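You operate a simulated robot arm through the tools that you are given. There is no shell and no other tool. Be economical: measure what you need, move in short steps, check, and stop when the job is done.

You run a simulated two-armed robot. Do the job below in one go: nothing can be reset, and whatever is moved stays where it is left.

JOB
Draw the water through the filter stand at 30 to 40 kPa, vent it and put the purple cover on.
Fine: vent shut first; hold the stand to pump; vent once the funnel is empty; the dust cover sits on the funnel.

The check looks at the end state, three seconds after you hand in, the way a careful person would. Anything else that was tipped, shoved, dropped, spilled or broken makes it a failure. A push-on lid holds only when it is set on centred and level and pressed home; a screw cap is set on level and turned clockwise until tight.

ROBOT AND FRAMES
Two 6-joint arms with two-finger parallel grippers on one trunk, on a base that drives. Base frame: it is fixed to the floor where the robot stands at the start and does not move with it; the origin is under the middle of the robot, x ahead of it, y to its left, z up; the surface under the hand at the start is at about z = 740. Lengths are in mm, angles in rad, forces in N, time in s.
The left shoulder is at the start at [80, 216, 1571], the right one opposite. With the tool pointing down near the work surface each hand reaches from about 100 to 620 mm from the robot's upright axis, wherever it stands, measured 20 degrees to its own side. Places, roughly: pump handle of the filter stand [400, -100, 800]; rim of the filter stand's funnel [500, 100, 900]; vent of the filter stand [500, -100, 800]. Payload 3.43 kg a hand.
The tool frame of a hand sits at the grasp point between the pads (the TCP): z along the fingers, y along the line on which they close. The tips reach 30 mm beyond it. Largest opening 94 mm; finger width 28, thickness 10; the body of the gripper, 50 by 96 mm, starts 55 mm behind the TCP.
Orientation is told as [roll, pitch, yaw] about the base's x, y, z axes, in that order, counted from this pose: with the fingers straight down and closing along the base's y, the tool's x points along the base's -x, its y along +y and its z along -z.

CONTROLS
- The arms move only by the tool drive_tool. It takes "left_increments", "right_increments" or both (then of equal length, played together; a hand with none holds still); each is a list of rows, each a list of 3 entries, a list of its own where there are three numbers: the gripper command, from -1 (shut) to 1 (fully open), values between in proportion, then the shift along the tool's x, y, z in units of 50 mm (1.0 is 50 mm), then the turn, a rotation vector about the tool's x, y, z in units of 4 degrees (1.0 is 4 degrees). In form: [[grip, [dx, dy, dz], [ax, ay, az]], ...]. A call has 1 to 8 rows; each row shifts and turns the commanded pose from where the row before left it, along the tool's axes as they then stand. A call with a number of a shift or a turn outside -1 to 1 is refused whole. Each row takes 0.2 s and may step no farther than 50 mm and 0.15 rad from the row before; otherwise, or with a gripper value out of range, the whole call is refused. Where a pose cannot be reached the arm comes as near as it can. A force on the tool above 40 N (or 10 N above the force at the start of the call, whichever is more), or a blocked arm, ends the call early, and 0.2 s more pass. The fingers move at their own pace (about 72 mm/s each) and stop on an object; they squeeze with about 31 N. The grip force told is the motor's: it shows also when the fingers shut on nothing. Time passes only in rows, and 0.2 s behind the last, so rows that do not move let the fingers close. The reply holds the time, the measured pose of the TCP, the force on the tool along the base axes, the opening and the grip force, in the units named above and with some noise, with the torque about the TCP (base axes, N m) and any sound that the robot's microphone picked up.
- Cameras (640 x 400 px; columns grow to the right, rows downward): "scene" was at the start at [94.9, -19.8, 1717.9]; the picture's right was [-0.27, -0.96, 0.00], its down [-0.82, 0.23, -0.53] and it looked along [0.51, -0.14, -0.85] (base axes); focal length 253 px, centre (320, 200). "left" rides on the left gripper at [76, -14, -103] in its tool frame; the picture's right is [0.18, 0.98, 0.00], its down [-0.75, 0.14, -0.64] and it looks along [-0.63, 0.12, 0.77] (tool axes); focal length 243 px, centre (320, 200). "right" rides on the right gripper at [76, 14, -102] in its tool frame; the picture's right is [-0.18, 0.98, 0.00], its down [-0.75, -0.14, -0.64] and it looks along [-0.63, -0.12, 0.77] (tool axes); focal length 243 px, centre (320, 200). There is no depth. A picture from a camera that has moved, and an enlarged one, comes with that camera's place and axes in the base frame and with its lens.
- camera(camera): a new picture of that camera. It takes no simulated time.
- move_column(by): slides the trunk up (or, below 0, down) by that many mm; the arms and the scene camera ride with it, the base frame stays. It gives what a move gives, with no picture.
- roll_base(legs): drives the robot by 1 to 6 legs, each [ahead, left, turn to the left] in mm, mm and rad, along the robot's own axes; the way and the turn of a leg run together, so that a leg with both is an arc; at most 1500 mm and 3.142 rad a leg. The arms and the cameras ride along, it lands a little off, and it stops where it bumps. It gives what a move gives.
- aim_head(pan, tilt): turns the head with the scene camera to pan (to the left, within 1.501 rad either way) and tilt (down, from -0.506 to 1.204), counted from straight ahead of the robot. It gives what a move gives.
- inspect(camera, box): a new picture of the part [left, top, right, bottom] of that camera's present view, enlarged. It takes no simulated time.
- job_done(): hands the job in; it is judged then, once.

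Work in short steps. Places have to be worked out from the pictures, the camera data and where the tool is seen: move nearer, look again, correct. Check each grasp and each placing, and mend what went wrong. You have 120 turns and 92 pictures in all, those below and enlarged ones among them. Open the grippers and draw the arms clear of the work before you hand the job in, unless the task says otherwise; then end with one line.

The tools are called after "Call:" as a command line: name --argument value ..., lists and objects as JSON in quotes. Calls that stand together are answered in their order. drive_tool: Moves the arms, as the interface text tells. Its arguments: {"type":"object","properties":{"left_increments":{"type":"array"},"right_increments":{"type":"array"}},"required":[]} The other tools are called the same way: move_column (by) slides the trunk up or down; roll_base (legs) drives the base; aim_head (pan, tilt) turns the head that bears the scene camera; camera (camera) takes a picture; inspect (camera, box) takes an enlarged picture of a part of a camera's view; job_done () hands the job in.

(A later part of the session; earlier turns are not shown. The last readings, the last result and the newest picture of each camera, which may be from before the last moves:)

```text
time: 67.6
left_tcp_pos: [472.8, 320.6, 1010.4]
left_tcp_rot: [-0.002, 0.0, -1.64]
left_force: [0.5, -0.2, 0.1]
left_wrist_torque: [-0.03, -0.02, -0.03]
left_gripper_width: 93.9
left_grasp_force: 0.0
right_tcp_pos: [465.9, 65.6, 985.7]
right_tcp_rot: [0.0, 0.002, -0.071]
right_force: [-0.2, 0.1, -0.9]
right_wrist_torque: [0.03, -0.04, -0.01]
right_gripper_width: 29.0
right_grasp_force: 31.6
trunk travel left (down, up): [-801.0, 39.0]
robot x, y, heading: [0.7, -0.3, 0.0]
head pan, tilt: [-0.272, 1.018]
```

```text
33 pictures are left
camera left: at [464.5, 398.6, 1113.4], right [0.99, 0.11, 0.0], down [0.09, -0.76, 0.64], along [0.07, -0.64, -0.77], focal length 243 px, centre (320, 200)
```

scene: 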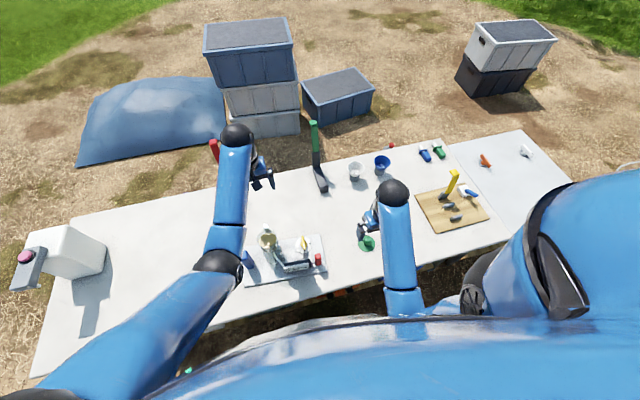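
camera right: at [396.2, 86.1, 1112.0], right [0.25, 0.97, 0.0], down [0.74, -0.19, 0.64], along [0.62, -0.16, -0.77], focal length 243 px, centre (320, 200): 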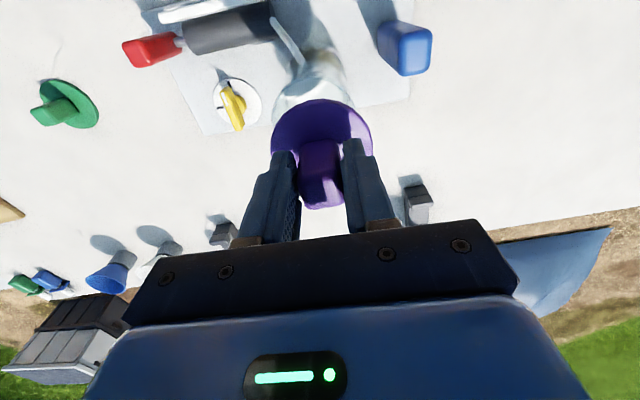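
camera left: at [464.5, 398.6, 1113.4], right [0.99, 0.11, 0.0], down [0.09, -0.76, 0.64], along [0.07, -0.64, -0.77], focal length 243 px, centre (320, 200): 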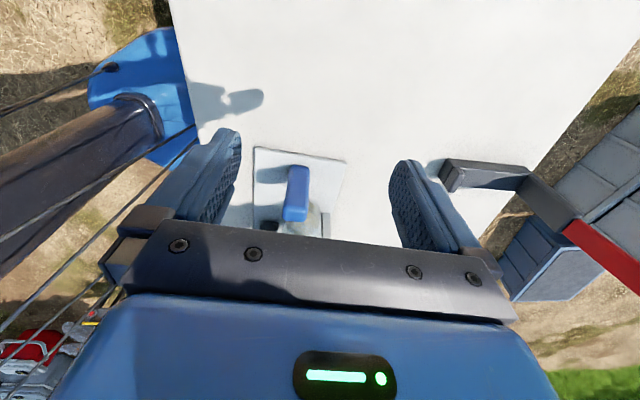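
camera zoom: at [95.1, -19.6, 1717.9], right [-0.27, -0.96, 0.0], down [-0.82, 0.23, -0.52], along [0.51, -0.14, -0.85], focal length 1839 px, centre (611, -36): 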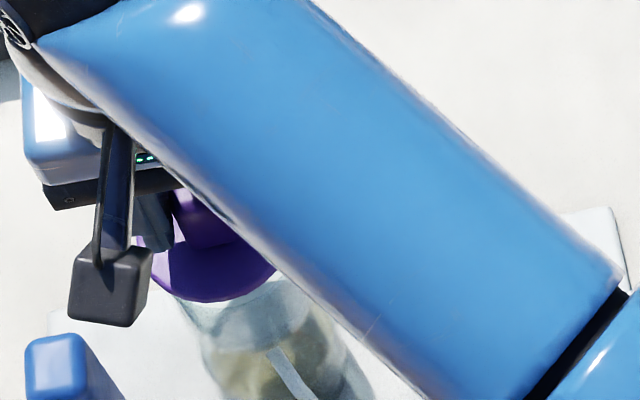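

I zoom on the visible part of the rim arc above the cover's edge to refine.

Call:
inspect --camera "right" --box '[320, 80, 350, 110]'

Call:
inspect --camera "right" --box '[320, 60, 370, 110]'

Call:
inspect --camera "right" --box '[290, 80, 360, 130]'

```text
13.33 times, centred on (335, 95) of right
camera zoom: at [390.9, 84.3, 1089.0], right [0.25, 0.97, 0.0], down [0.74, -0.19, 0.64], along [0.62, -0.16, -0.77], focal length 3235 px, centre (120, 1600)
```

zoom: 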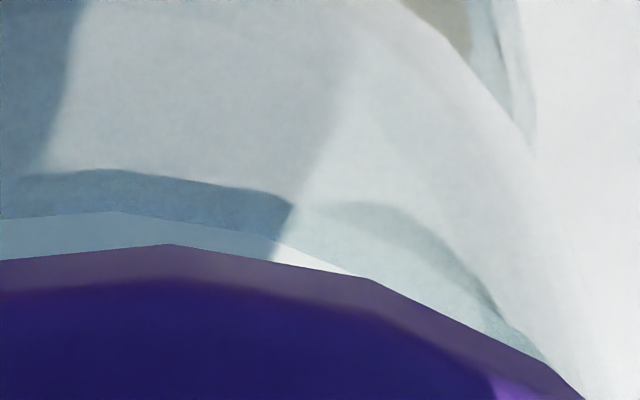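

```text
8.00 times, centred on (345, 85) of right
camera zoom: at [390.9, 84.3, 1089.0], right [0.25, 0.97, 0.0], down [0.74, -0.19, 0.64], along [0.62, -0.16, -0.77], focal length 1941 px, centre (120, 1120)
```

zoom: 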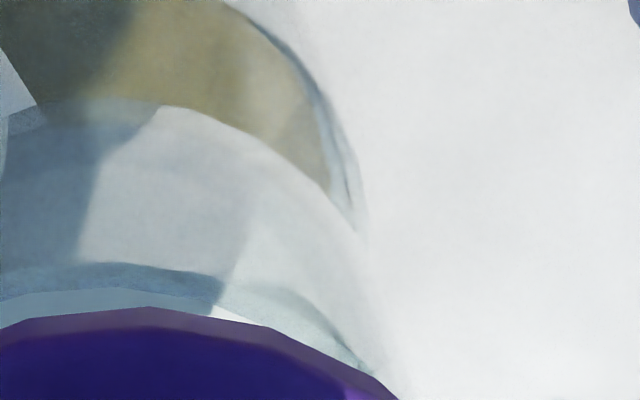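

```text
8.00 times, centred on (325, 105) of right
camera zoom: at [390.9, 84.3, 1089.0], right [0.25, 0.97, 0.0], down [0.74, -0.19, 0.64], along [0.62, -0.16, -0.77], focal length 1941 px, centre (280, 960)
```

zoom: 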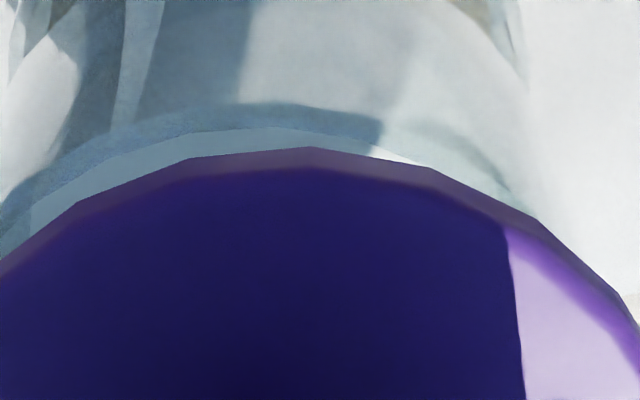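

I check the left silhouette edge of the funnel similarly.

Call:
inspect --camera "right" --box '[255, 90, 305, 140]'

Call:
inspect --camera "right" --box '[335, 90, 385, 140]'

```text
8.00 times, centred on (280, 115) of right
camera zoom: at [390.9, 84.3, 1089.0], right [0.25, 0.97, 0.0], down [0.74, -0.19, 0.64], along [0.62, -0.16, -0.77], focal length 1941 px, centre (640, 880)
```

zoom: 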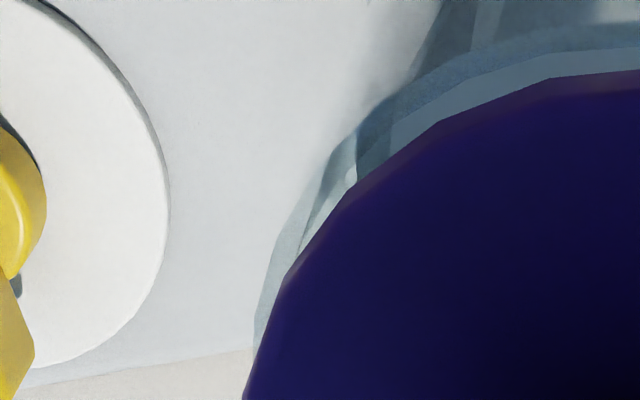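

```text
8.00 times, centred on (360, 115) of right
camera zoom: at [390.9, 84.3, 1089.0], right [0.25, 0.97, 0.0], down [0.74, -0.19, 0.64], along [0.62, -0.16, -0.77], focal length 1941 px, centre (0, 880)
```

zoom: 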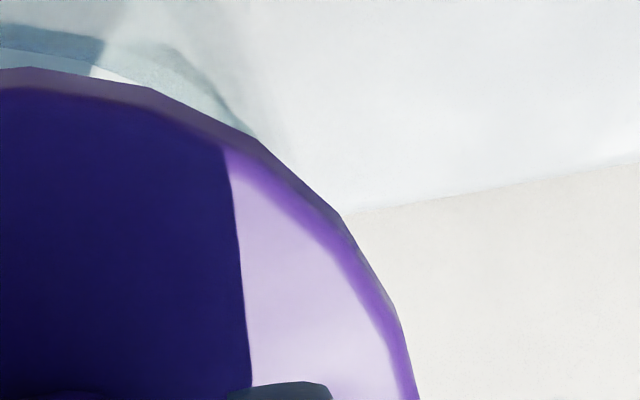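

The rim fits centre ≈ (468.7,63) in this camera's frame, while the cover is at (466.9,66.6). Shift (+2,-3.5) mm, lower 8 mm and recheck.

Call:
drive_tool --right_increments '[[-1, [-0.045, -0.067, 0], [0, 0, 0]], [-1, [0, 0, 0.08], [0, 0, 0]], [-1, [0, 0, 0.08], [0, 0, 0]], [-1, [0, 0, 0], [0, 0, 0]]]'

Call:
inspect --camera "right" --box '[260, 80, 385, 160]'

```text
time: 68.6
left_tcp_pos: [473.7, 320.9, 1011.1]
left_tcp_rot: [-0.001, 0.0, -1.643]
left_force: [0.1, 0.4, -0.1]
left_wrist_torque: [-0.02, -0.06, 0.0]
left_gripper_width: 93.9
left_grasp_force: 0.2
right_tcp_pos: [468.4, 61.5, 979.8]
right_tcp_rot: [0.0, 0.001, -0.07]
right_force: [-0.4, -0.1, -0.9]
right_wrist_torque: [-0.01, 0.0, -0.02]
right_gripper_width: 29.2
right_grasp_force: 31.0
trunk travel left (down, up): [-801.0, 39.0]
robot x, y, heading: [0.3, 0.2, 0.002]
head pan, tilt: [-0.272, 1.018]
```

```text
5.00 times, centred on (322, 120) of right
camera zoom: at [393.8, 80.5, 1081.9], right [0.25, 0.97, 0.0], down [0.74, -0.19, 0.64], along [0.62, -0.16, -0.77], focal length 1213 px, centre (308, 600)
```

zoom: 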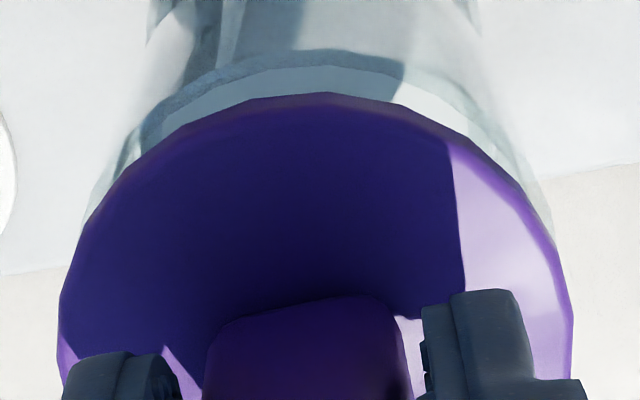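

Now the rim shows symmetrically on both sides and the top arc agrees. Lower gently until contact.

Call:
drive_tool --right_increments '[[-1, [0, 0, 0.05], [0, 0, 0]], [-1, [0, 0, 0.05], [0, 0, 0]], [-1, [0, 0, 0.05], [0, 0, 0]], [-1, [0, 0, 0.05], [0, 0, 0]]]'

Call:
inspect --camera "right" --box '[260, 80, 385, 160]'

```text
time: 69.6
left_tcp_pos: [472.0, 321.3, 1011.6]
left_tcp_rot: [0.001, 0.001, -1.641]
left_force: [-0.1, 0.3, -0.8]
left_wrist_torque: [0.0, 0.03, 0.02]
left_gripper_width: 94.1
left_grasp_force: 0.1
right_tcp_pos: [469.0, 60.2, 971.3]
right_tcp_rot: [0.004, -0.008, -0.07]
right_force: [5.0, -0.2, 25.4]
right_wrist_torque: [-0.02, -0.36, 0.01]
right_gripper_width: 29.5
right_grasp_force: 31.1
trunk travel left (down, up): [-801.0, 39.0]
robot x, y, heading: [-4.0, -2.9, -0.002]
head pan, tilt: [-0.272, 1.018]
```

```text
5.00 times, centred on (322, 120) of right
camera zoom: at [392.2, 79.9, 1074.2], right [0.25, 0.97, 0.01], down [0.74, -0.2, 0.65], along [0.63, -0.16, -0.76], focal length 1213 px, centre (308, 600)
```

zoom: 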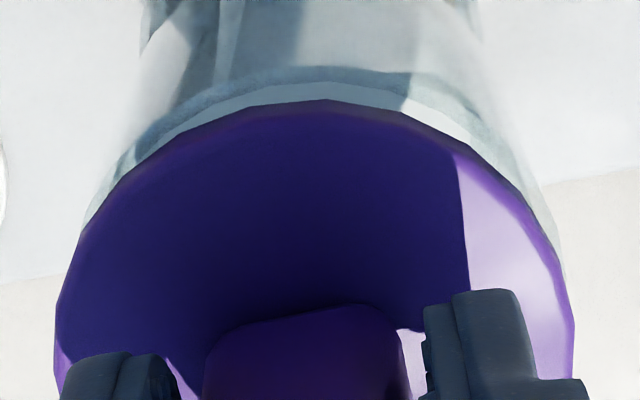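

Contact at z≈971 with 25 N. Check from the scene camera whether it is level and seated on the rim.

Call:
inspect --camera "scene" --box '[255, 215, 300, 250]'

```text
11.43 times, centred on (278, 232) of scene
camera zoom: at [92.0, -20.4, 1718.4], right [-0.27, -0.96, 0.0], down [-0.82, 0.23, -0.53], along [0.51, -0.14, -0.85], focal length 2890 px, centre (806, -171)
```

zoom: 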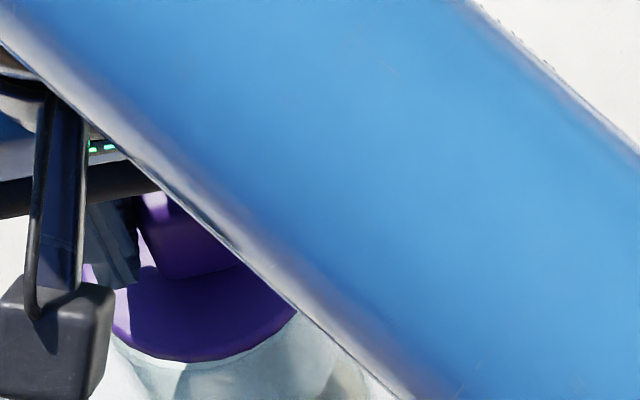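

I tilt the left hand to give its camera a side view of the cover and rim.

Call:
drive_tool --left_increments '[[1, [0, 0, 0], [0, -1, 0]], [1, [0, 0, 0], [0, -1, 0]], [1, [0, 0, 0], [0, -1, 0]], [1, [0, 0, 0], [0, -1, 0]], [1, [0, 0, 0], [0, -1, 0]], [1, [0, 0, 0], [0, -1, 0]], [1, [0, 0, 0], [0, -1, 0]], [1, [0, 0, 0], [0, -1, 0]]]'

Call:
camera --camera "left"

```text
time: 71.4
left_tcp_pos: [484.4, 317.0, 985.8]
left_tcp_rot: [0.004, -0.56, -1.643]
left_force: [0.1, -0.1, 0.6]
left_wrist_torque: [0.0, -0.02, -0.03]
left_gripper_width: 93.6
left_grasp_force: 0.1
left hand out of reach, approached as far as the arm can: row 2, 3, 4, 5, 6, 7, 8
right_tcp_pos: [467.4, 61.2, 968.5]
right_tcp_rot: [0.0, 0.001, -0.07]
right_force: [4.5, 0.4, 24.6]
right_wrist_torque: [0.01, -0.27, 0.04]
right_gripper_width: 29.1
right_grasp_force: 31.3
trunk travel left (down, up): [-801.0, 39.0]
robot x, y, heading: [-0.4, -0.7, -0.0]
head pan, tilt: [-0.272, 1.018]
```

```text
24 pictures are left
camera left: at [478.8, 437.4, 1031.3], right [0.99, 0.09, -0.09], down [0.12, -0.31, 0.94], along [0.05, -0.95, -0.31], focal length 243 px, centre (320, 200)
```

left: 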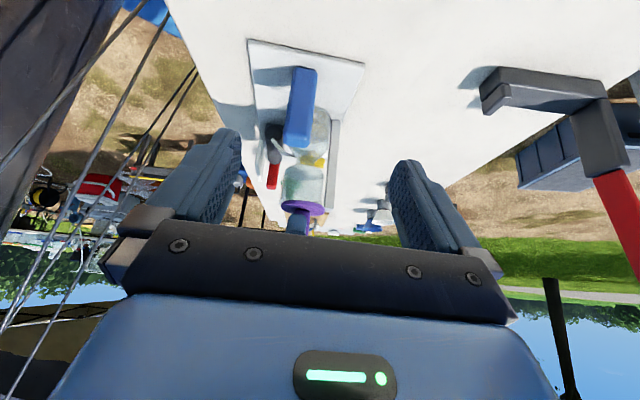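

Call:
inspect --camera "left" --box '[270, 160, 340, 225]'

```text
6.15 times, centred on (305, 192) of left
camera zoom: at [478.8, 437.4, 1031.3], right [0.99, 0.09, -0.09], down [0.12, -0.31, 0.94], along [0.05, -0.95, -0.31], focal length 1493 px, centre (412, 246)
```

zoom: 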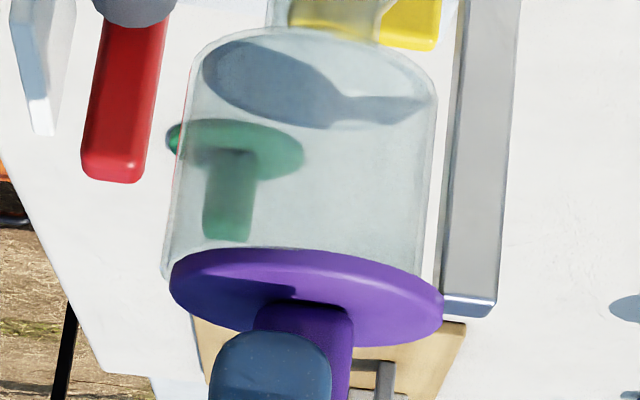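

Side view: the cover sits about 3.5 mm too far toward +x relative to the rim. Lift 8 mm, shift back, lower to near contact and recheck.

Call:
drive_tool --right_increments '[[-1, [0, 0, -0.1], [0, 0, 0]], [-1, [0, 0, -0.1], [0, 0, 0]], [-1, [0.068, 0.005, 0], [0, 0, 0]], [-1, [0, 0, 0], [0, 0, 0]], [-1, [0, 0, 0], [0, 0, 0]]]'

Call:
inspect --camera "left" --box '[270, 160, 340, 225]'

Call:
inspect --camera "right" --box '[260, 80, 385, 160]'

```text
time: 72.6
left_tcp_pos: [485.9, 317.0, 984.1]
left_tcp_rot: [0.002, -0.559, -1.641]
left_force: [0.0, 0.3, -0.4]
left_wrist_torque: [0.0, -0.02, -0.01]
left_gripper_width: 94.1
left_grasp_force: 0.0
right_tcp_pos: [464.8, 60.0, 977.8]
right_tcp_rot: [0.001, -0.001, -0.07]
right_force: [-0.1, -1.1, -0.7]
right_wrist_torque: [0.01, 0.0, 0.0]
right_gripper_width: 29.3
right_grasp_force: 30.9
trunk travel left (down, up): [-801.0, 39.0]
robot x, y, heading: [0.1, 1.9, 0.001]
head pan, tilt: [-0.272, 1.018]
```

```text
6.15 times, centred on (305, 192) of left
camera zoom: at [480.4, 437.3, 1030.7], right [0.99, 0.09, -0.1], down [0.12, -0.31, 0.94], along [0.05, -0.95, -0.32], focal length 1493 px, centre (412, 246)
```

zoom: 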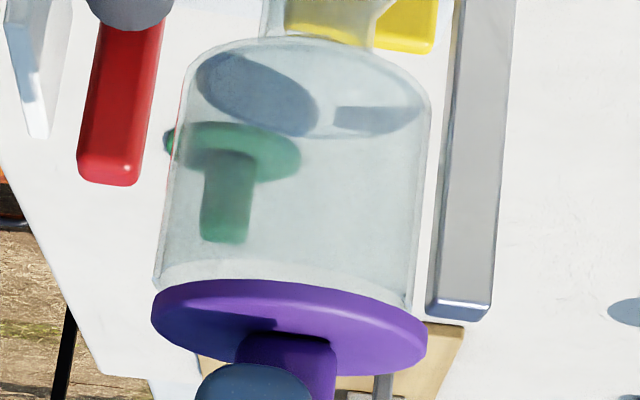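

```text
5.00 times, centred on (322, 120) of right
camera zoom: at [389.9, 80.1, 1080.2], right [0.25, 0.97, 0.0], down [0.74, -0.19, 0.64], along [0.62, -0.16, -0.77], focal length 1213 px, centre (308, 600)
```

zoom: 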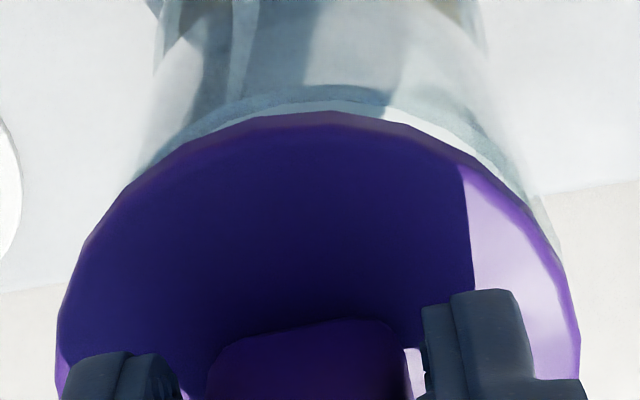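

The two views disagree slightly, so I take a tighter zoom of both rim ends in the left camera.

Call:
inspect --camera "left" --box '[276, 190, 326, 222]'

```text
12.50 times, centred on (301, 206) of left
camera zoom: at [480.4, 437.3, 1030.7], right [0.99, 0.09, -0.1], down [0.12, -0.31, 0.94], along [0.05, -0.95, -0.32], focal length 3033 px, centre (558, 125)
```

zoom: 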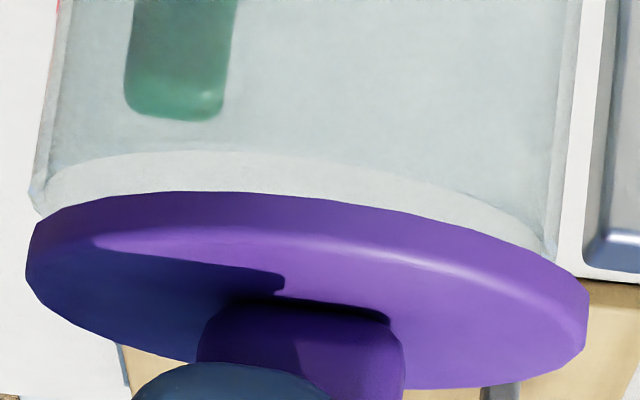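

Now clear: cover centre ~3.2 mm too far +x of the rim (and ~1.5 mm short in y per the right camera). Shift accordingly and recheck both.

Call:
drive_tool --right_increments '[[-1, [0.062, 0.026, 0], [0, 0, 0]], [-1, [0, 0, 0.04], [0, 0, 0]], [-1, [0, 0, 0], [0, 0, 0]], [-1, [0, 0, 0], [0, 0, 0]]]'

Call:
inspect --camera "left" --box '[276, 190, 326, 222]'

Call:
inspect --camera "right" --box '[260, 80, 385, 160]'

```text
time: 73.6
left_tcp_pos: [486.0, 316.7, 984.7]
left_tcp_rot: [0.001, -0.56, -1.641]
left_force: [0.4, 0.2, -0.1]
left_wrist_torque: [0.0, 0.02, -0.01]
left_gripper_width: 93.6
left_grasp_force: 0.0
right_tcp_pos: [460.3, 60.8, 975.7]
right_tcp_rot: [0.0, 0.001, -0.069]
right_force: [0.3, 0.8, 0.1]
right_wrist_torque: [-0.04, 0.0, 0.04]
right_gripper_width: 29.2
right_grasp_force: 30.8
trunk travel left (down, up): [-801.0, 39.0]
robot x, y, heading: [-0.6, -1.8, -0.001]
head pan, tilt: [-0.272, 1.018]
```

```text
12.50 times, centred on (301, 206) of left
camera zoom: at [480.1, 437.4, 1030.9], right [0.99, 0.09, -0.1], down [0.12, -0.31, 0.94], along [0.05, -0.95, -0.32], focal length 3033 px, centre (558, 125)
```

zoom: 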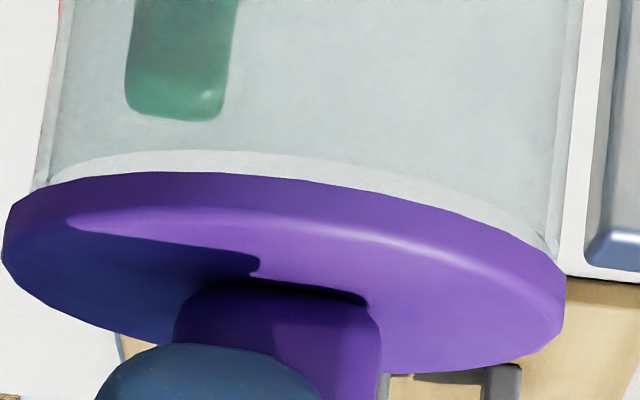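

```text
5.00 times, centred on (322, 120) of right
camera zoom: at [386.4, 81.3, 1078.6], right [0.25, 0.97, 0.0], down [0.74, -0.19, 0.64], along [0.62, -0.16, -0.77], focal length 1213 px, centre (308, 600)
```

zoom: 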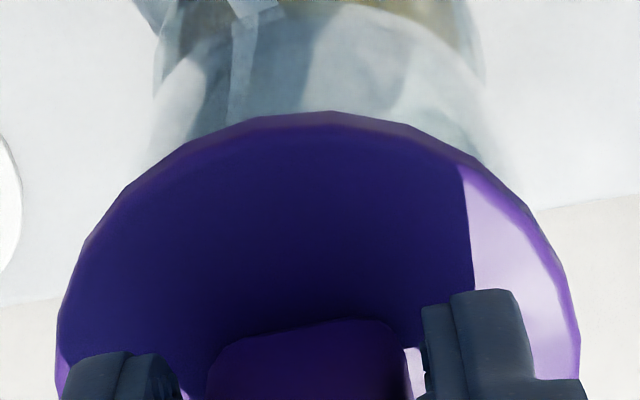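

Left view now shows x aligned within ~0.5 mm; right view suggests ~1 mm more +y. Apply and lower to contact in small steps.

Call:
drive_tool --right_increments '[[-1, [-0.009, 0.021, 0], [0, 0, 0]], [-1, [0, 0, 0.03], [0, 0, 0]], [-1, [0, 0, 0.03], [0, 0, 0]], [-1, [0, 0, 0], [0, 0, 0]]]'

Call:
inspect --camera "left" --box '[276, 190, 326, 222]'

```text
time: 74.6
left_tcp_pos: [486.6, 316.6, 984.2]
left_tcp_rot: [0.001, -0.56, -1.641]
left_force: [-0.5, -0.1, 0.1]
left_wrist_torque: [-0.03, 0.02, 0.01]
left_gripper_width: 94.0
left_grasp_force: 0.0
right_tcp_pos: [463.3, 63.4, 973.0]
right_tcp_rot: [0.0, 0.001, -0.069]
right_force: [-0.3, 0.8, -0.2]
right_wrist_torque: [0.0, 0.01, -0.02]
right_gripper_width: 29.3
right_grasp_force: 30.8
trunk travel left (down, up): [-801.0, 39.0]
robot x, y, heading: [-0.2, -2.1, -0.006]
head pan, tilt: [-0.272, 1.018]
```

```text
12.50 times, centred on (301, 206) of left
camera zoom: at [480.2, 437.3, 1030.8], right [0.99, 0.09, -0.1], down [0.12, -0.31, 0.94], along [0.05, -0.95, -0.32], focal length 3033 px, centre (558, 125)
```

zoom: 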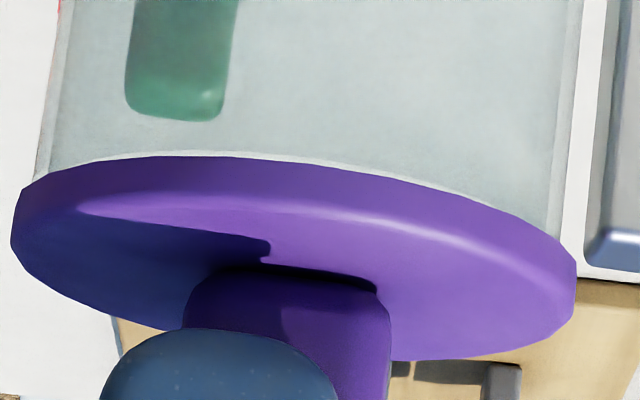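

Well centred (within ~0.6 mm) and nearly touching. Nudge −0.4 mm in x and lower into contact.

Call:
drive_tool --right_increments '[[-1, [0.008, 0, 0.03], [0, 0, 0]], [-1, [0, 0, 0.03], [0, 0, 0]], [-1, [0, 0, 0.03], [0, 0, 0]], [-1, [0, 0, 0], [0, 0, 0]]]'

Call:
inspect --camera "left" --box '[276, 190, 326, 222]'

Call:
inspect --camera "right" --box '[260, 80, 385, 160]'

```text
time: 75.6
left_tcp_pos: [485.6, 316.7, 984.2]
left_tcp_rot: [0.003, -0.559, -1.641]
left_force: [0.0, -0.4, -0.3]
left_wrist_torque: [0.01, -0.01, 0.01]
left_gripper_width: 93.9
left_grasp_force: 0.1
right_tcp_pos: [462.9, 63.8, 970.7]
right_tcp_rot: [0.0, -0.001, -0.069]
right_force: [1.3, -1.1, 12.3]
right_wrist_torque: [-0.06, 0.07, -0.01]
right_gripper_width: 28.9
right_grasp_force: 30.8
trunk travel left (down, up): [-801.0, 39.0]
robot x, y, heading: [0.8, -1.5, 0.002]
head pan, tilt: [-0.272, 1.018]
```

```text
12.50 times, centred on (301, 206) of left
camera zoom: at [479.5, 437.0, 1031.5], right [0.99, 0.09, -0.1], down [0.12, -0.31, 0.94], along [0.05, -0.95, -0.32], focal length 3033 px, centre (558, 125)
```

zoom: 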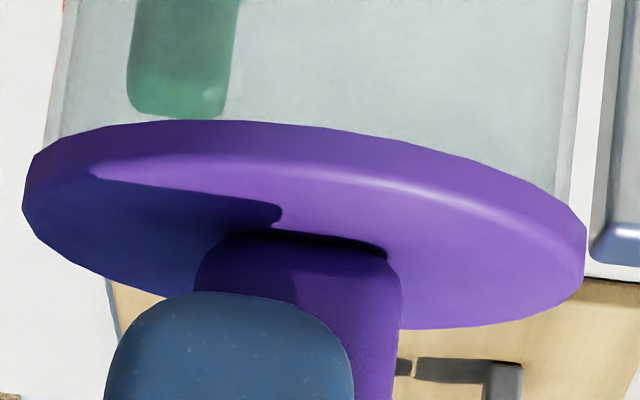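

```text
5.00 times, centred on (322, 120) of right
camera zoom: at [387.4, 82.9, 1072.9], right [0.25, 0.97, 0.0], down [0.74, -0.19, 0.64], along [0.62, -0.16, -0.77], focal length 1213 px, centre (308, 600)
```

zoom: 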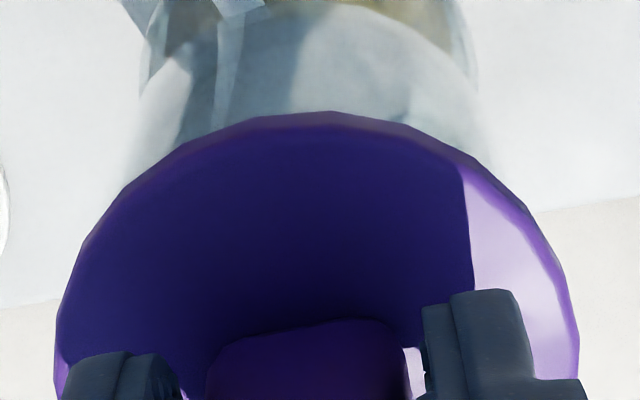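

The cover's skirt has slipped over the rim (12 N, no tilt). Press home in 1 mm steps.

Call:
drive_tool --right_increments '[[-1, [0, 0, 0.03], [0, 0, 0]], [-1, [0, 0, 0.03], [0, 0, 0]], [-1, [0, 0, 0.03], [0, 0, 0]], [-1, [0, 0, 0.03], [0, 0, 0]], [-1, [0, 0, 0.03], [0, 0, 0]], [-1, [0, 0, 0], [0, 0, 0]]]'

Call:
inspect --camera "left" --box '[276, 190, 326, 222]'

```text
time: 77.0
left_tcp_pos: [485.0, 317.4, 986.3]
left_tcp_rot: [0.003, -0.558, -1.643]
left_force: [0.0, 0.4, 0.1]
left_wrist_torque: [-0.02, -0.01, 0.02]
left_gripper_width: 93.8
left_grasp_force: 0.1
right_tcp_pos: [461.4, 64.3, 963.6]
right_tcp_rot: [0.003, -0.003, -0.07]
right_force: [3.1, 1.2, 26.1]
right_wrist_torque: [-0.01, -0.28, 0.06]
right_gripper_width: 29.0
right_grasp_force: 30.6
trunk travel left (down, up): [-801.0, 39.0]
robot x, y, heading: [-1.7, 0.2, -0.005]
head pan, tilt: [-0.272, 1.018]
```

```text
12.50 times, centred on (301, 206) of left
camera zoom: at [478.5, 437.3, 1031.8], right [0.99, 0.09, -0.09], down [0.12, -0.31, 0.94], along [0.05, -0.95, -0.32], focal length 3033 px, centre (558, 125)
```

zoom: 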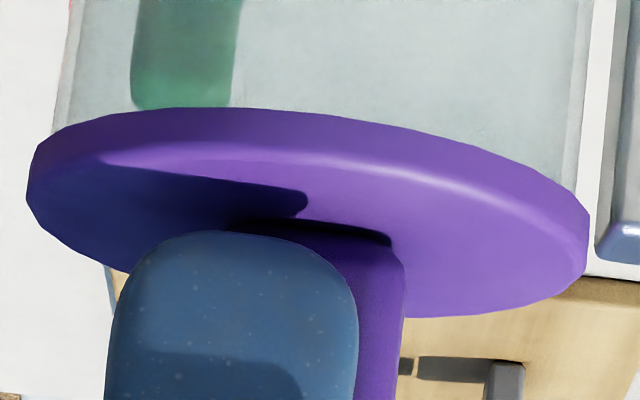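

The fingers slide on the knob at ~26 N, so I'll press on the knob's top with closed fingers instead. Release and rise first.

Call:
drive_tool --right_increments '[[-0.1, [0, 0, 0], [0, 0, 0]], [-0.1, [0, 0, 0], [0, 0, 0]], [-0.1, [0, 0, -0.3], [0, 0, 0]], [-0.1, [0, 0, -0.3], [0, 0, 0]], [-0.1, [0, 0, -0.28], [0, 0, 0]], [-0.1, [0, 0, 0], [0, 0, 0]]]'

Call:
camera --camera "right"

Call:
inspect --camera "left" --box '[270, 170, 340, 225]'

```text
time: 78.4
left_tcp_pos: [485.7, 317.3, 983.7]
left_tcp_rot: [0.0, -0.559, -1.641]
left_force: [-0.1, 0.7, 0.2]
left_wrist_torque: [-0.03, 0.01, -0.02]
left_gripper_width: 93.9
left_grasp_force: 0.1
right_tcp_pos: [463.7, 63.8, 1006.4]
right_tcp_rot: [0.001, 0.0, -0.071]
right_force: [-0.4, 0.1, -0.6]
right_wrist_torque: [0.03, 0.02, -0.01]
right_gripper_width: 42.5
right_grasp_force: 0.0
trunk travel left (down, up): [-801.0, 39.0]
robot x, y, heading: [-0.0, 2.1, 0.0]
head pan, tilt: [-0.272, 1.018]
```

```text
13 pictures are left
camera right: at [388.5, 82.2, 1108.2], right [0.25, 0.97, 0.0], down [0.74, -0.19, 0.64], along [0.62, -0.16, -0.77], focal length 243 px, centre (320, 200)
```

right: 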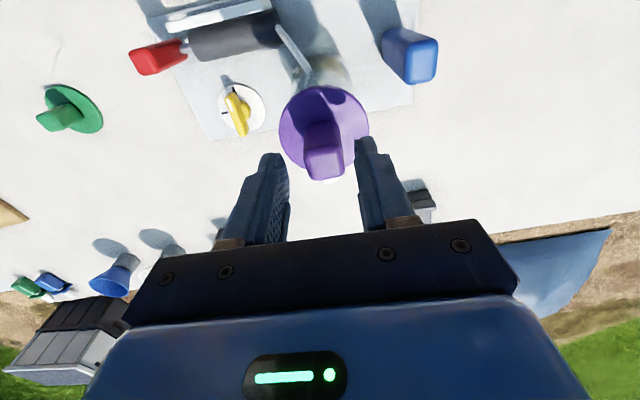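

```text
7.27 times, centred on (305, 198) of left
camera zoom: at [480.3, 437.4, 1030.8], right [0.99, 0.09, -0.1], down [0.12, -0.31, 0.94], along [0.05, -0.95, -0.32], focal length 1764 px, centre (429, 218)
```

zoom: 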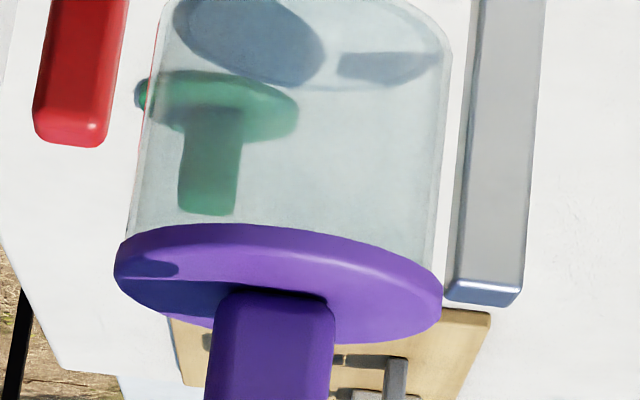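

The cover sits centred and level. Knob top centre ≈ (470,64.5). Close the fingers, shift +6 mm in x and press down on the knob.

Call:
drive_tool --right_increments '[[-1, [-0.12, 0.02, 0], [0, 0, 0]], [-1, [0, 0, 0], [0, 0, 0]], [-1, [0, 0, 0], [0, 0, 0]], [-1, [0, 0, 0.08], [0, 0, 0]], [-1, [0, 0, 0.06], [0, 0, 0]], [-1, [0, 0, 0.06], [0, 0, 0]], [-1, [0, 0, 0.06], [0, 0, 0]]]'

```text
time: 79.9
left_tcp_pos: [484.0, 315.6, 985.1]
left_tcp_rot: [0.005, -0.556, -1.644]
left_force: [-0.1, 0.3, 1.0]
left_wrist_torque: [0.05, -0.03, -0.03]
left_gripper_width: 94.1
left_grasp_force: 0.0
right_tcp_pos: [470.4, 64.3, 1002.0]
right_tcp_rot: [0.007, -0.01, -0.07]
right_force: [-5.2, -4.5, 23.0]
right_wrist_torque: [-0.12, 0.36, 0.06]
right_gripper_width: 0.1
right_grasp_force: 30.7
trunk travel left (down, up): [-801.0, 39.0]
robot x, y, heading: [-4.7, 1.0, 0.005]
head pan, tilt: [-0.272, 1.018]
stopped in row 7 (right hand): the force on the tool passed its limit at 42 N (the readings are from after the stop); the commanded pose is now the measured one
```

42 N was reached on the knob. Check how far the cover went.

Call:
inspect --camera "left" --box '[270, 170, 340, 225]'

```text
7.27 times, centred on (305, 198) of left
camera zoom: at [477.9, 436.1, 1032.3], right [0.99, 0.09, -0.09], down [0.12, -0.31, 0.94], along [0.05, -0.95, -0.32], focal length 1764 px, centre (429, 218)
```

zoom: 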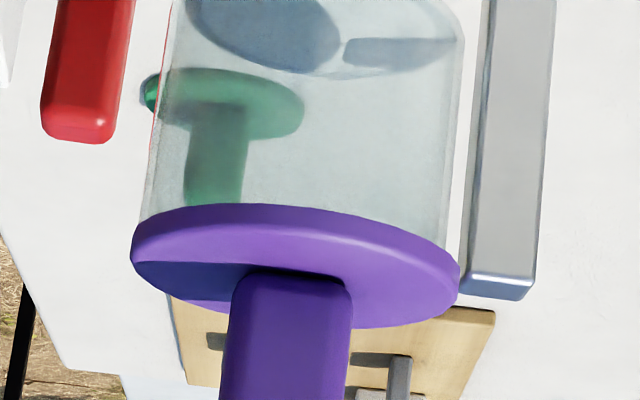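

The cover went down ~4 mm. Press again to see whether it is home.

Call:
drive_tool --right_increments '[[-1, [0, 0, 0.04], [0, 0, 0]], [-1, [0, 0, 0.04], [0, 0, 0]], [-1, [0, 0, 0.04], [0, 0, 0]], [-1, [0, 0, 0.04], [0, 0, 0]], [-1, [0, 0, 0.04], [0, 0, 0]]]'

Call:
inspect --camera "left" --box '[270, 170, 340, 225]'

```text
time: 80.5
left_tcp_pos: [484.1, 314.9, 986.6]
left_tcp_rot: [0.002, -0.559, -1.644]
left_force: [-0.7, -0.8, -0.4]
left_wrist_torque: [0.0, 0.0, 0.01]
left_gripper_width: 93.6
left_grasp_force: 0.0
right_tcp_pos: [470.8, 66.4, 1001.6]
right_tcp_rot: [0.011, -0.02, -0.073]
right_force: [-8.6, -3.8, 26.2]
right_wrist_torque: [-0.15, 0.6, 0.03]
right_gripper_width: 0.0
right_grasp_force: 31.0
trunk travel left (down, up): [-801.0, 39.0]
robot x, y, heading: [0.1, -4.5, 0.004]
head pan, tilt: [-0.272, 1.018]
stopped in row 2 (right hand): the force on the tool passed its limit at 42 N (the readings are from after the stop); the commanded pose is now the measured one
```

```text
7.27 times, centred on (305, 198) of left
camera zoom: at [477.7, 435.8, 1032.2], right [0.99, 0.09, -0.09], down [0.12, -0.31, 0.94], along [0.05, -0.95, -0.32], focal length 1764 px, centre (429, 218)
```

zoom: 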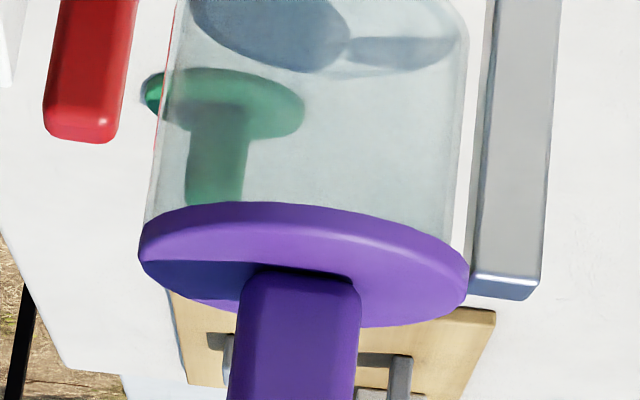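

No further travel under 42 N: the cover is home and level. Lift the right hand and withdraw it to the right; tilt the left back.

Call:
drive_tool --right_increments '[[-1, [0, 0, -0.1], [0, 0, 0]], [-1, [0, -0.1, -0.1], [0, 0, 0]], [-1, [0, -0.6, 0], [0, 0, 0]], [-1, [0, -0.9, 0], [0, 0, 0]], [-1, [0.2, -0.9, 0], [0, 0, 0]], [0, [0.2, -0.9, 0], [0, 0, 0]], [0, [0.2, -0.9, 0], [0, 0, 0]], [0, [0, -0.5, 0], [0, 0, 0]]]'

Call:
inspect --camera "scene" --box '[230, 205, 400, 300]'

Call:
inspect --camera "left" --box '[270, 170, 340, 225]'

```text
time: 82.3
left_tcp_pos: [487.1, 317.1, 984.8]
left_tcp_rot: [0.002, -0.559, -1.642]
left_force: [-0.1, 0.1, 0.2]
left_wrist_torque: [0.0, 0.01, -0.02]
left_gripper_width: 94.1
left_grasp_force: 0.0
right_tcp_pos: [430.4, -170.2, 1005.2]
right_tcp_rot: [0.012, -0.013, -0.072]
right_force: [-0.8, 0.3, -0.7]
right_wrist_torque: [0.06, -0.01, -0.02]
right_gripper_width: 46.8
right_grasp_force: 0.1
trunk travel left (down, up): [-801.0, 39.0]
robot x, y, heading: [0.4, 0.5, 0.002]
head pan, tilt: [-0.272, 1.018]
```

```text
3.76 times, centred on (315, 252) of scene
camera zoom: at [95.3, -20.4, 1717.8], right [-0.27, -0.96, 0.0], down [-0.82, 0.23, -0.52], along [0.51, -0.14, -0.85], focal length 952 px, centre (339, 2)
```

zoom: 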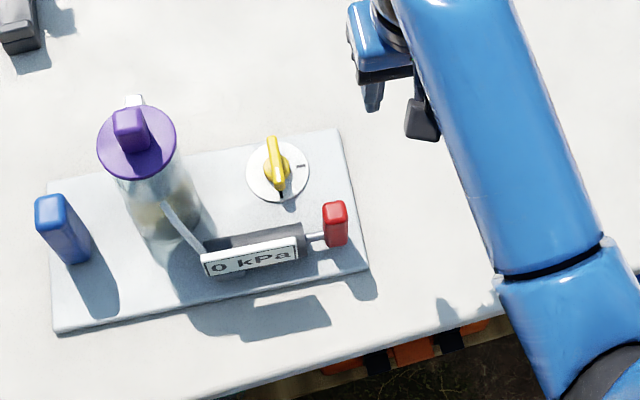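

```text
7.27 times, centred on (305, 198) of left
camera zoom: at [480.5, 436.5, 1030.9], right [0.99, 0.09, -0.1], down [0.12, -0.31, 0.94], along [0.05, -0.95, -0.32], focal length 1764 px, centre (429, 218)
```

zoom: 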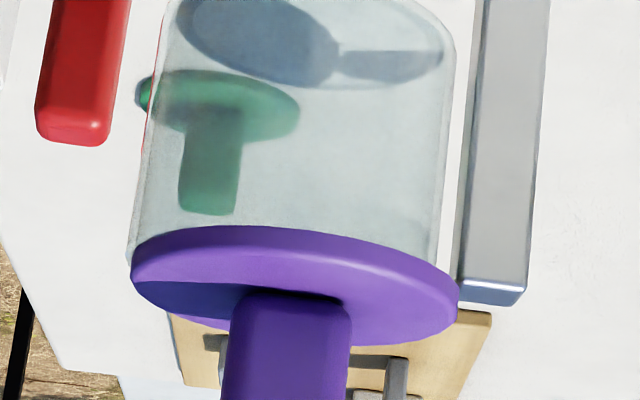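

The cover appears to rest on the rim but the knob press slid it ~4 mm toward +x. I will re-grip the knob and recentre it; raise the trunk 30 mm first for clearance.

Call:
move_column --by 30

Call:
drive_tool --right_increments '[[0, [0, 0, 0], [0.17, 0.19, 0]], [0, [-0.09, 0.78, 0], [0, 0, 0]], [0, [-0.09, 0.78, 0], [0, 0, 0]], [0, [-0.09, 0.78, 0], [0, 0, 0]], [0, [-0.09, 0.78, 0], [0, 0, 0]], [0, [-0.09, 0.78, 0], [0, 0, 0]], [0, [-0.09, 0.78, 0], [0, 0, 0]], [0, [0, 0, 0], [0, 0, 0]]]'

Call:
camera --camera "right"

```text
time: 83.0
left_tcp_pos: [484.7, 316.4, 1014.3]
left_tcp_rot: [0.001, -0.56, -1.642]
left_force: [0.0, -0.5, -0.4]
left_wrist_torque: [-0.03, -0.04, -0.02]
left_gripper_width: 94.0
left_grasp_force: 0.0
right_tcp_pos: [430.7, -170.6, 1034.2]
right_tcp_rot: [0.01, -0.015, -0.071]
right_force: [-0.6, -0.1, 0.7]
right_wrist_torque: [0.02, -0.03, 0.0]
right_gripper_width: 47.2
right_grasp_force: 0.1
trunk travel left (down, up): [-831.0, 9.0]
robot x, y, heading: [0.9, 1.9, 0.002]
head pan, tilt: [-0.272, 1.018]
```

```text
time: 84.8
left_tcp_pos: [485.9, 315.8, 1013.5]
left_tcp_rot: [0.002, -0.56, -1.641]
left_force: [0.1, -0.1, 0.3]
left_wrist_torque: [-0.01, -0.01, 0.0]
left_gripper_width: 93.8
left_grasp_force: 0.0
right_tcp_pos: [475.4, 63.3, 1034.2]
right_tcp_rot: [-0.002, -0.003, -0.07]
right_force: [0.3, -0.8, -0.5]
right_wrist_torque: [0.0, -0.01, 0.0]
right_gripper_width: 46.9
right_grasp_force: 0.0
trunk travel left (down, up): [-831.0, 9.0]
robot x, y, heading: [2.9, 0.7, 0.001]
head pan, tilt: [-0.272, 1.018]
```

```text
7 pictures are left
camera right: at [400.3, 81.9, 1136.3], right [0.25, 0.97, 0.0], down [0.74, -0.19, 0.64], along [0.62, -0.16, -0.77], focal length 243 px, centre (320, 200)
```

right: 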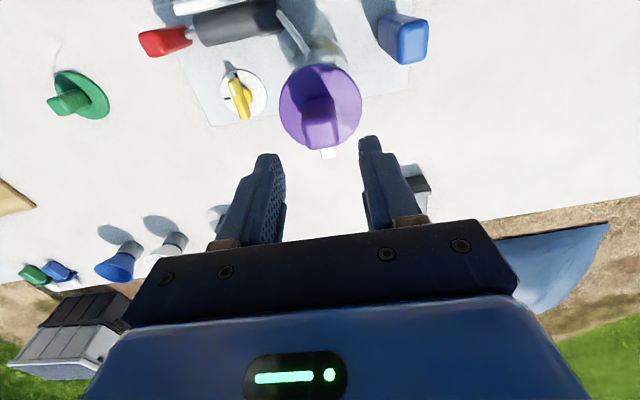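

Knob is at ≈(475,62.5), between the fingers. Lower to z≈978, grip, lift 5 mm and move 4 mm toward −x, then view from the left camera.

Call:
drive_tool --right_increments '[[0, [0, 0, 0.4], [0, 0, 0]], [0, [0, 0, 0.4], [0, 0, 0]], [0, [0, 0, 0.32], [0, 0, 0]], [0, [0, 0, 0], [0, 0, 0]], [-1, [0, 0, 0], [0, 0, 0]], [-1, [0, 0, 0], [0, 0, 0]], [-1, [0, 0, -0.1], [0, 0, 0]], [-1, [0.08, 0.008, 0], [0, 0, 0]]]'

Call:
inspect --camera "left" --box '[260, 160, 340, 225]'

```text
time: 86.6
left_tcp_pos: [486.0, 315.5, 1014.5]
left_tcp_rot: [0.001, -0.559, -1.643]
left_force: [-0.9, -0.3, -0.1]
left_wrist_torque: [-0.03, -0.03, 0.04]
left_gripper_width: 94.2
left_grasp_force: 0.0
right_tcp_pos: [470.6, 62.8, 983.4]
right_tcp_rot: [-0.002, -0.002, -0.072]
right_force: [-0.1, 0.2, 0.6]
right_wrist_torque: [0.01, -0.01, 0.01]
right_gripper_width: 28.9
right_grasp_force: 31.0
trunk travel left (down, up): [-831.0, 9.0]
robot x, y, heading: [-4.0, 1.0, -0.004]
head pan, tilt: [-0.272, 1.018]
```

```text
6.15 times, centred on (300, 192) of left
camera zoom: at [480.3, 436.9, 1060.8], right [0.99, 0.09, -0.1], down [0.12, -0.31, 0.94], along [0.05, -0.95, -0.32], focal length 1493 px, centre (443, 246)
```

zoom: 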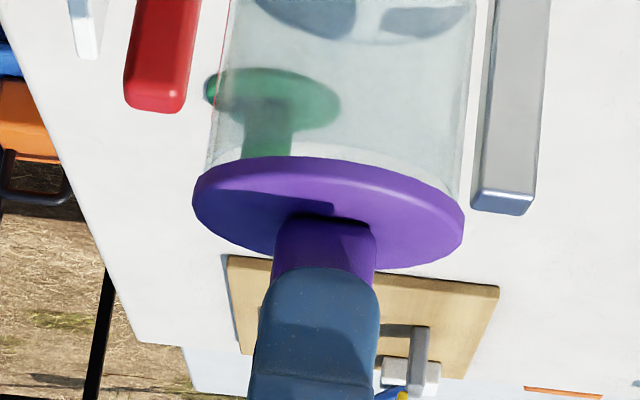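

Now centred in x exactly. Check y through the right camera before lowering.

Call:
inspect --camera "right" --box '[250, 60, 390, 160]'

```text
4.00 times, centred on (320, 110) of right
camera zoom: at [395.3, 82.6, 1085.7], right [0.25, 0.97, 0.0], down [0.74, -0.19, 0.64], along [0.62, -0.17, -0.77], focal length 970 px, centre (320, 560)
```

zoom: 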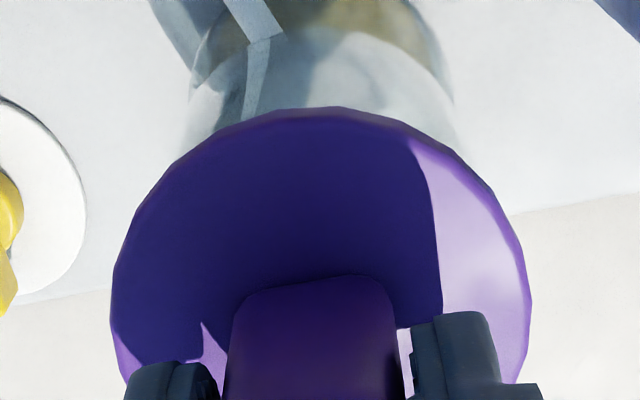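

The cover and flask axes coincide (col 321 both). Lower and press straight down until the grip force limit.

Call:
drive_tool --right_increments '[[-1, [0, 0, 0.04], [0, 0, 0]], [-1, [0, 0, 0.04], [0, 0, 0]], [-1, [0, 0, 0.03], [0, 0, 0]], [-1, [0, 0, 0.03], [0, 0, 0]], [-1, [0, 0, 0.02], [0, 0, 0]], [-1, [0, 0, 0], [0, 0, 0]]]'

```text
time: 88.0
left_tcp_pos: [485.1, 316.5, 1014.5]
left_tcp_rot: [0.003, -0.558, -1.643]
left_force: [0.4, 0.0, 0.3]
left_wrist_torque: [-0.02, -0.01, 0.04]
left_gripper_width: 94.2
left_grasp_force: 0.0
right_tcp_pos: [470.2, 63.5, 975.2]
right_tcp_rot: [0.001, -0.003, -0.073]
right_force: [3.7, -2.2, 11.0]
right_wrist_torque: [-0.07, -0.1, 0.0]
right_gripper_width: 28.9
right_grasp_force: 30.6
trunk travel left (down, up): [-831.0, 9.0]
robot x, y, heading: [-3.0, -2.8, -0.002]
head pan, tilt: [-0.272, 1.018]
```

Contact at 11 N, level. Continue pressing while gripping so the finger tips come to bear on the disc itself on both sides of the knob.

Call:
drive_tool --right_increments '[[-1, [0, 0, 0.05], [0, 0, 0]], [-1, [0, 0, 0.05], [0, 0, 0]], [-1, [0, 0, 0.05], [0, 0, 0]], [-1, [0, 0, 0.05], [0, 0, 0]], [-1, [0, 0, 0.05], [0, 0, 0]], [-1, [0, 0, 0.05], [0, 0, 0]], [-1, [0, 0, 0.05], [0, 0, 0]]]'

Call:
inspect --camera "left" --box '[260, 160, 340, 225]'

```text
time: 88.8
left_tcp_pos: [483.3, 315.3, 1014.3]
left_tcp_rot: [0.004, -0.557, -1.644]
left_force: [0.6, 0.3, -0.5]
left_wrist_torque: [0.01, -0.01, 0.01]
left_gripper_width: 93.7
left_grasp_force: 0.1
right_tcp_pos: [470.8, 64.3, 975.0]
right_tcp_rot: [0.006, -0.011, -0.073]
right_force: [-5.3, -1.8, 22.8]
right_wrist_torque: [-0.04, 0.89, 0.06]
right_gripper_width: 28.8
right_grasp_force: 30.9
trunk travel left (down, up): [-831.0, 9.0]
robot x, y, heading: [2.2, 4.5, 0.004]
head pan, tilt: [-0.272, 1.018]
stopped in row 3 (right hand): the force on the tool passed its limit at 42 N (the readings are from after the stop); the commanded pose is now the measured one
```

```text
6.15 times, centred on (300, 192) of left
camera zoom: at [477.7, 435.9, 1062.1], right [0.99, 0.09, -0.09], down [0.12, -0.31, 0.94], along [0.05, -0.95, -0.32], focal length 1493 px, centre (443, 246)
```

zoom: 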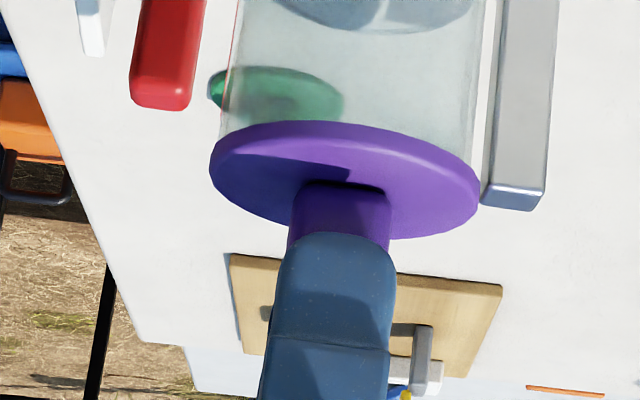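

42 N was taken without slip and the cover went down another ~2-3 mm, centred. Release, rise and withdraw.

Call:
drive_tool --right_increments '[[-1, [0, 0, -0.03], [0, 0, 0]], [-0.1, [0, 0, 0], [0, 0, 0]], [-0.1, [0, 0, 0], [0, 0, 0]], [-0.1, [0, 0, -0.3], [0, 0, 0]], [-0.1, [0, 0, -0.4], [0, 0, 0]], [-0.1, [0, 0, -0.4], [0, 0, 0]], [-0.1, [0, 0, 0], [0, 0, 0]]]'

Call:
inspect --camera "left" --box '[260, 160, 340, 225]'

```text
time: 90.4
left_tcp_pos: [485.5, 316.9, 1014.2]
left_tcp_rot: [0.001, -0.558, -1.641]
left_force: [-0.7, 0.1, 1.1]
left_wrist_torque: [0.01, 0.02, 0.0]
left_gripper_width: 94.2
left_grasp_force: 0.0
right_tcp_pos: [471.2, 65.1, 1028.7]
right_tcp_rot: [0.002, -0.008, -0.073]
right_force: [0.7, 0.0, 0.4]
right_wrist_torque: [-0.02, 0.03, 0.0]
right_gripper_width: 42.3
right_grasp_force: 0.0
trunk travel left (down, up): [-831.0, 9.0]
robot x, y, heading: [-1.1, 0.9, 0.006]
head pan, tilt: [-0.272, 1.018]
```

```text
6.15 times, centred on (300, 192) of left
camera zoom: at [480.2, 436.8, 1060.9], right [0.99, 0.09, -0.1], down [0.12, -0.31, 0.94], along [0.05, -0.95, -0.32], focal length 1493 px, centre (443, 246)
```

zoom: 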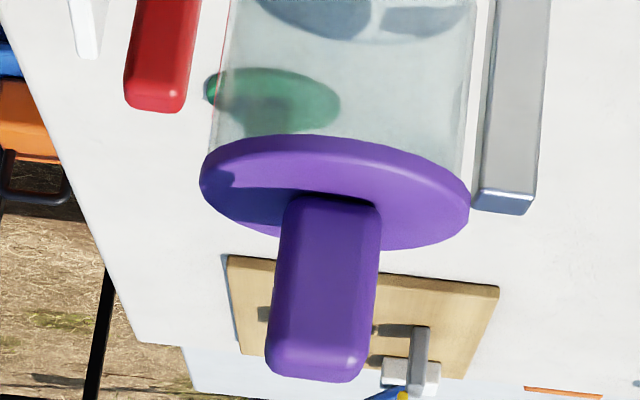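

The cover sits centred, level and on the rim. Withdraw both arms and do a last check.

Call:
drive_tool --right_increments '[[0, [0, -0.5, 0], [0, 0, 0]], [0, [0, -0.9, 0], [0, 0, 0]], [0, [0.2, -0.9, 0], [0, 0, 0]], [0, [0.2, -0.9, 0], [0, 0, 0]], [0, [0.2, -0.9, 0], [0, 0, 0]], [0, [0, -0.9, 0], [0, 0, 0]], [1, [0, -0.5, 0], [0, 0, 0]]]' --left_increments '[[1, [0.3, 0, 0], [0, 0, 0]], [1, [0.3, 0, 0], [0, 0, 0]], [1, [0.3, 0, 0], [0, 0, 0]], [1, [0, 0, 0], [0, 0, 0]], [1, [0, 0, 0], [0, 0, 0]], [1, [0, 0, 0], [0, 0, 0]], [1, [0, 0, 0], [0, 0, 0]]]'

Call:
inspect --camera "scene" --box '[240, 205, 360, 290]'

Call:
camera --camera "scene"

```text
time: 92.0
left_tcp_pos: [489.6, 354.5, 991.7]
left_tcp_rot: [0.002, -0.559, -1.642]
left_force: [0.0, -0.8, 0.0]
left_wrist_torque: [-0.03, -0.02, 0.02]
left_gripper_width: 94.1
left_grasp_force: 0.1
right_tcp_pos: [420.9, -209.8, 1027.9]
right_tcp_rot: [0.005, -0.007, -0.072]
right_force: [0.2, 0.0, 0.2]
right_wrist_torque: [0.01, -0.02, 0.02]
right_gripper_width: 94.0
right_grasp_force: 0.1
trunk travel left (down, up): [-831.0, 9.0]
robot x, y, heading: [-0.3, -0.5, 0.002]
head pan, tilt: [-0.272, 1.018]
```

```text
4.71 times, centred on (300, 248) of scene
camera zoom: at [95.4, -20.2, 1747.8], right [-0.27, -0.96, 0.0], down [-0.82, 0.23, -0.52], along [0.51, -0.14, -0.85], focal length 1190 px, centre (414, -24)
```

zoom: 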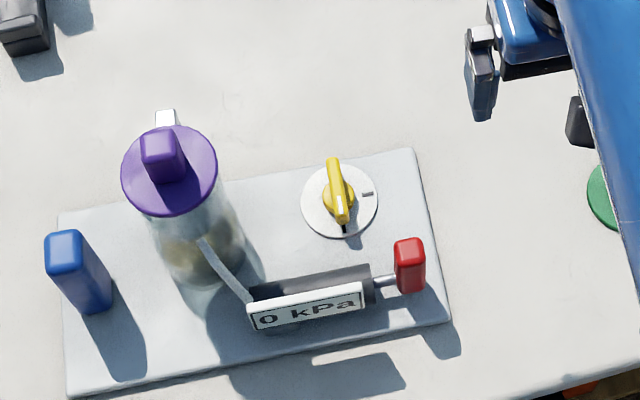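

```text
1 pictures are left
camera scene: at [95.4, -20.2, 1747.8], right [-0.27, -0.96, 0.0], down [-0.82, 0.23, -0.52], along [0.51, -0.14, -0.85], focal length 253 px, centre (320, 200)
```

scene: 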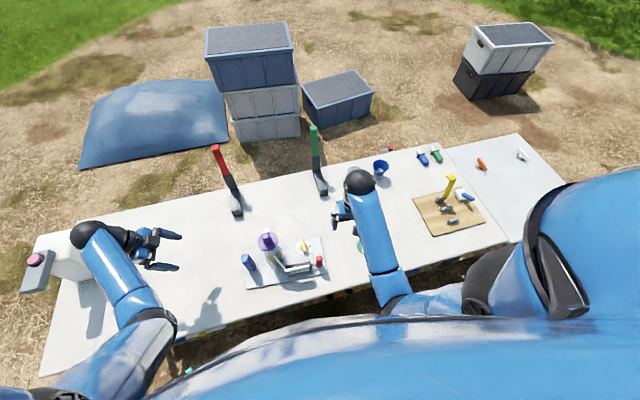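

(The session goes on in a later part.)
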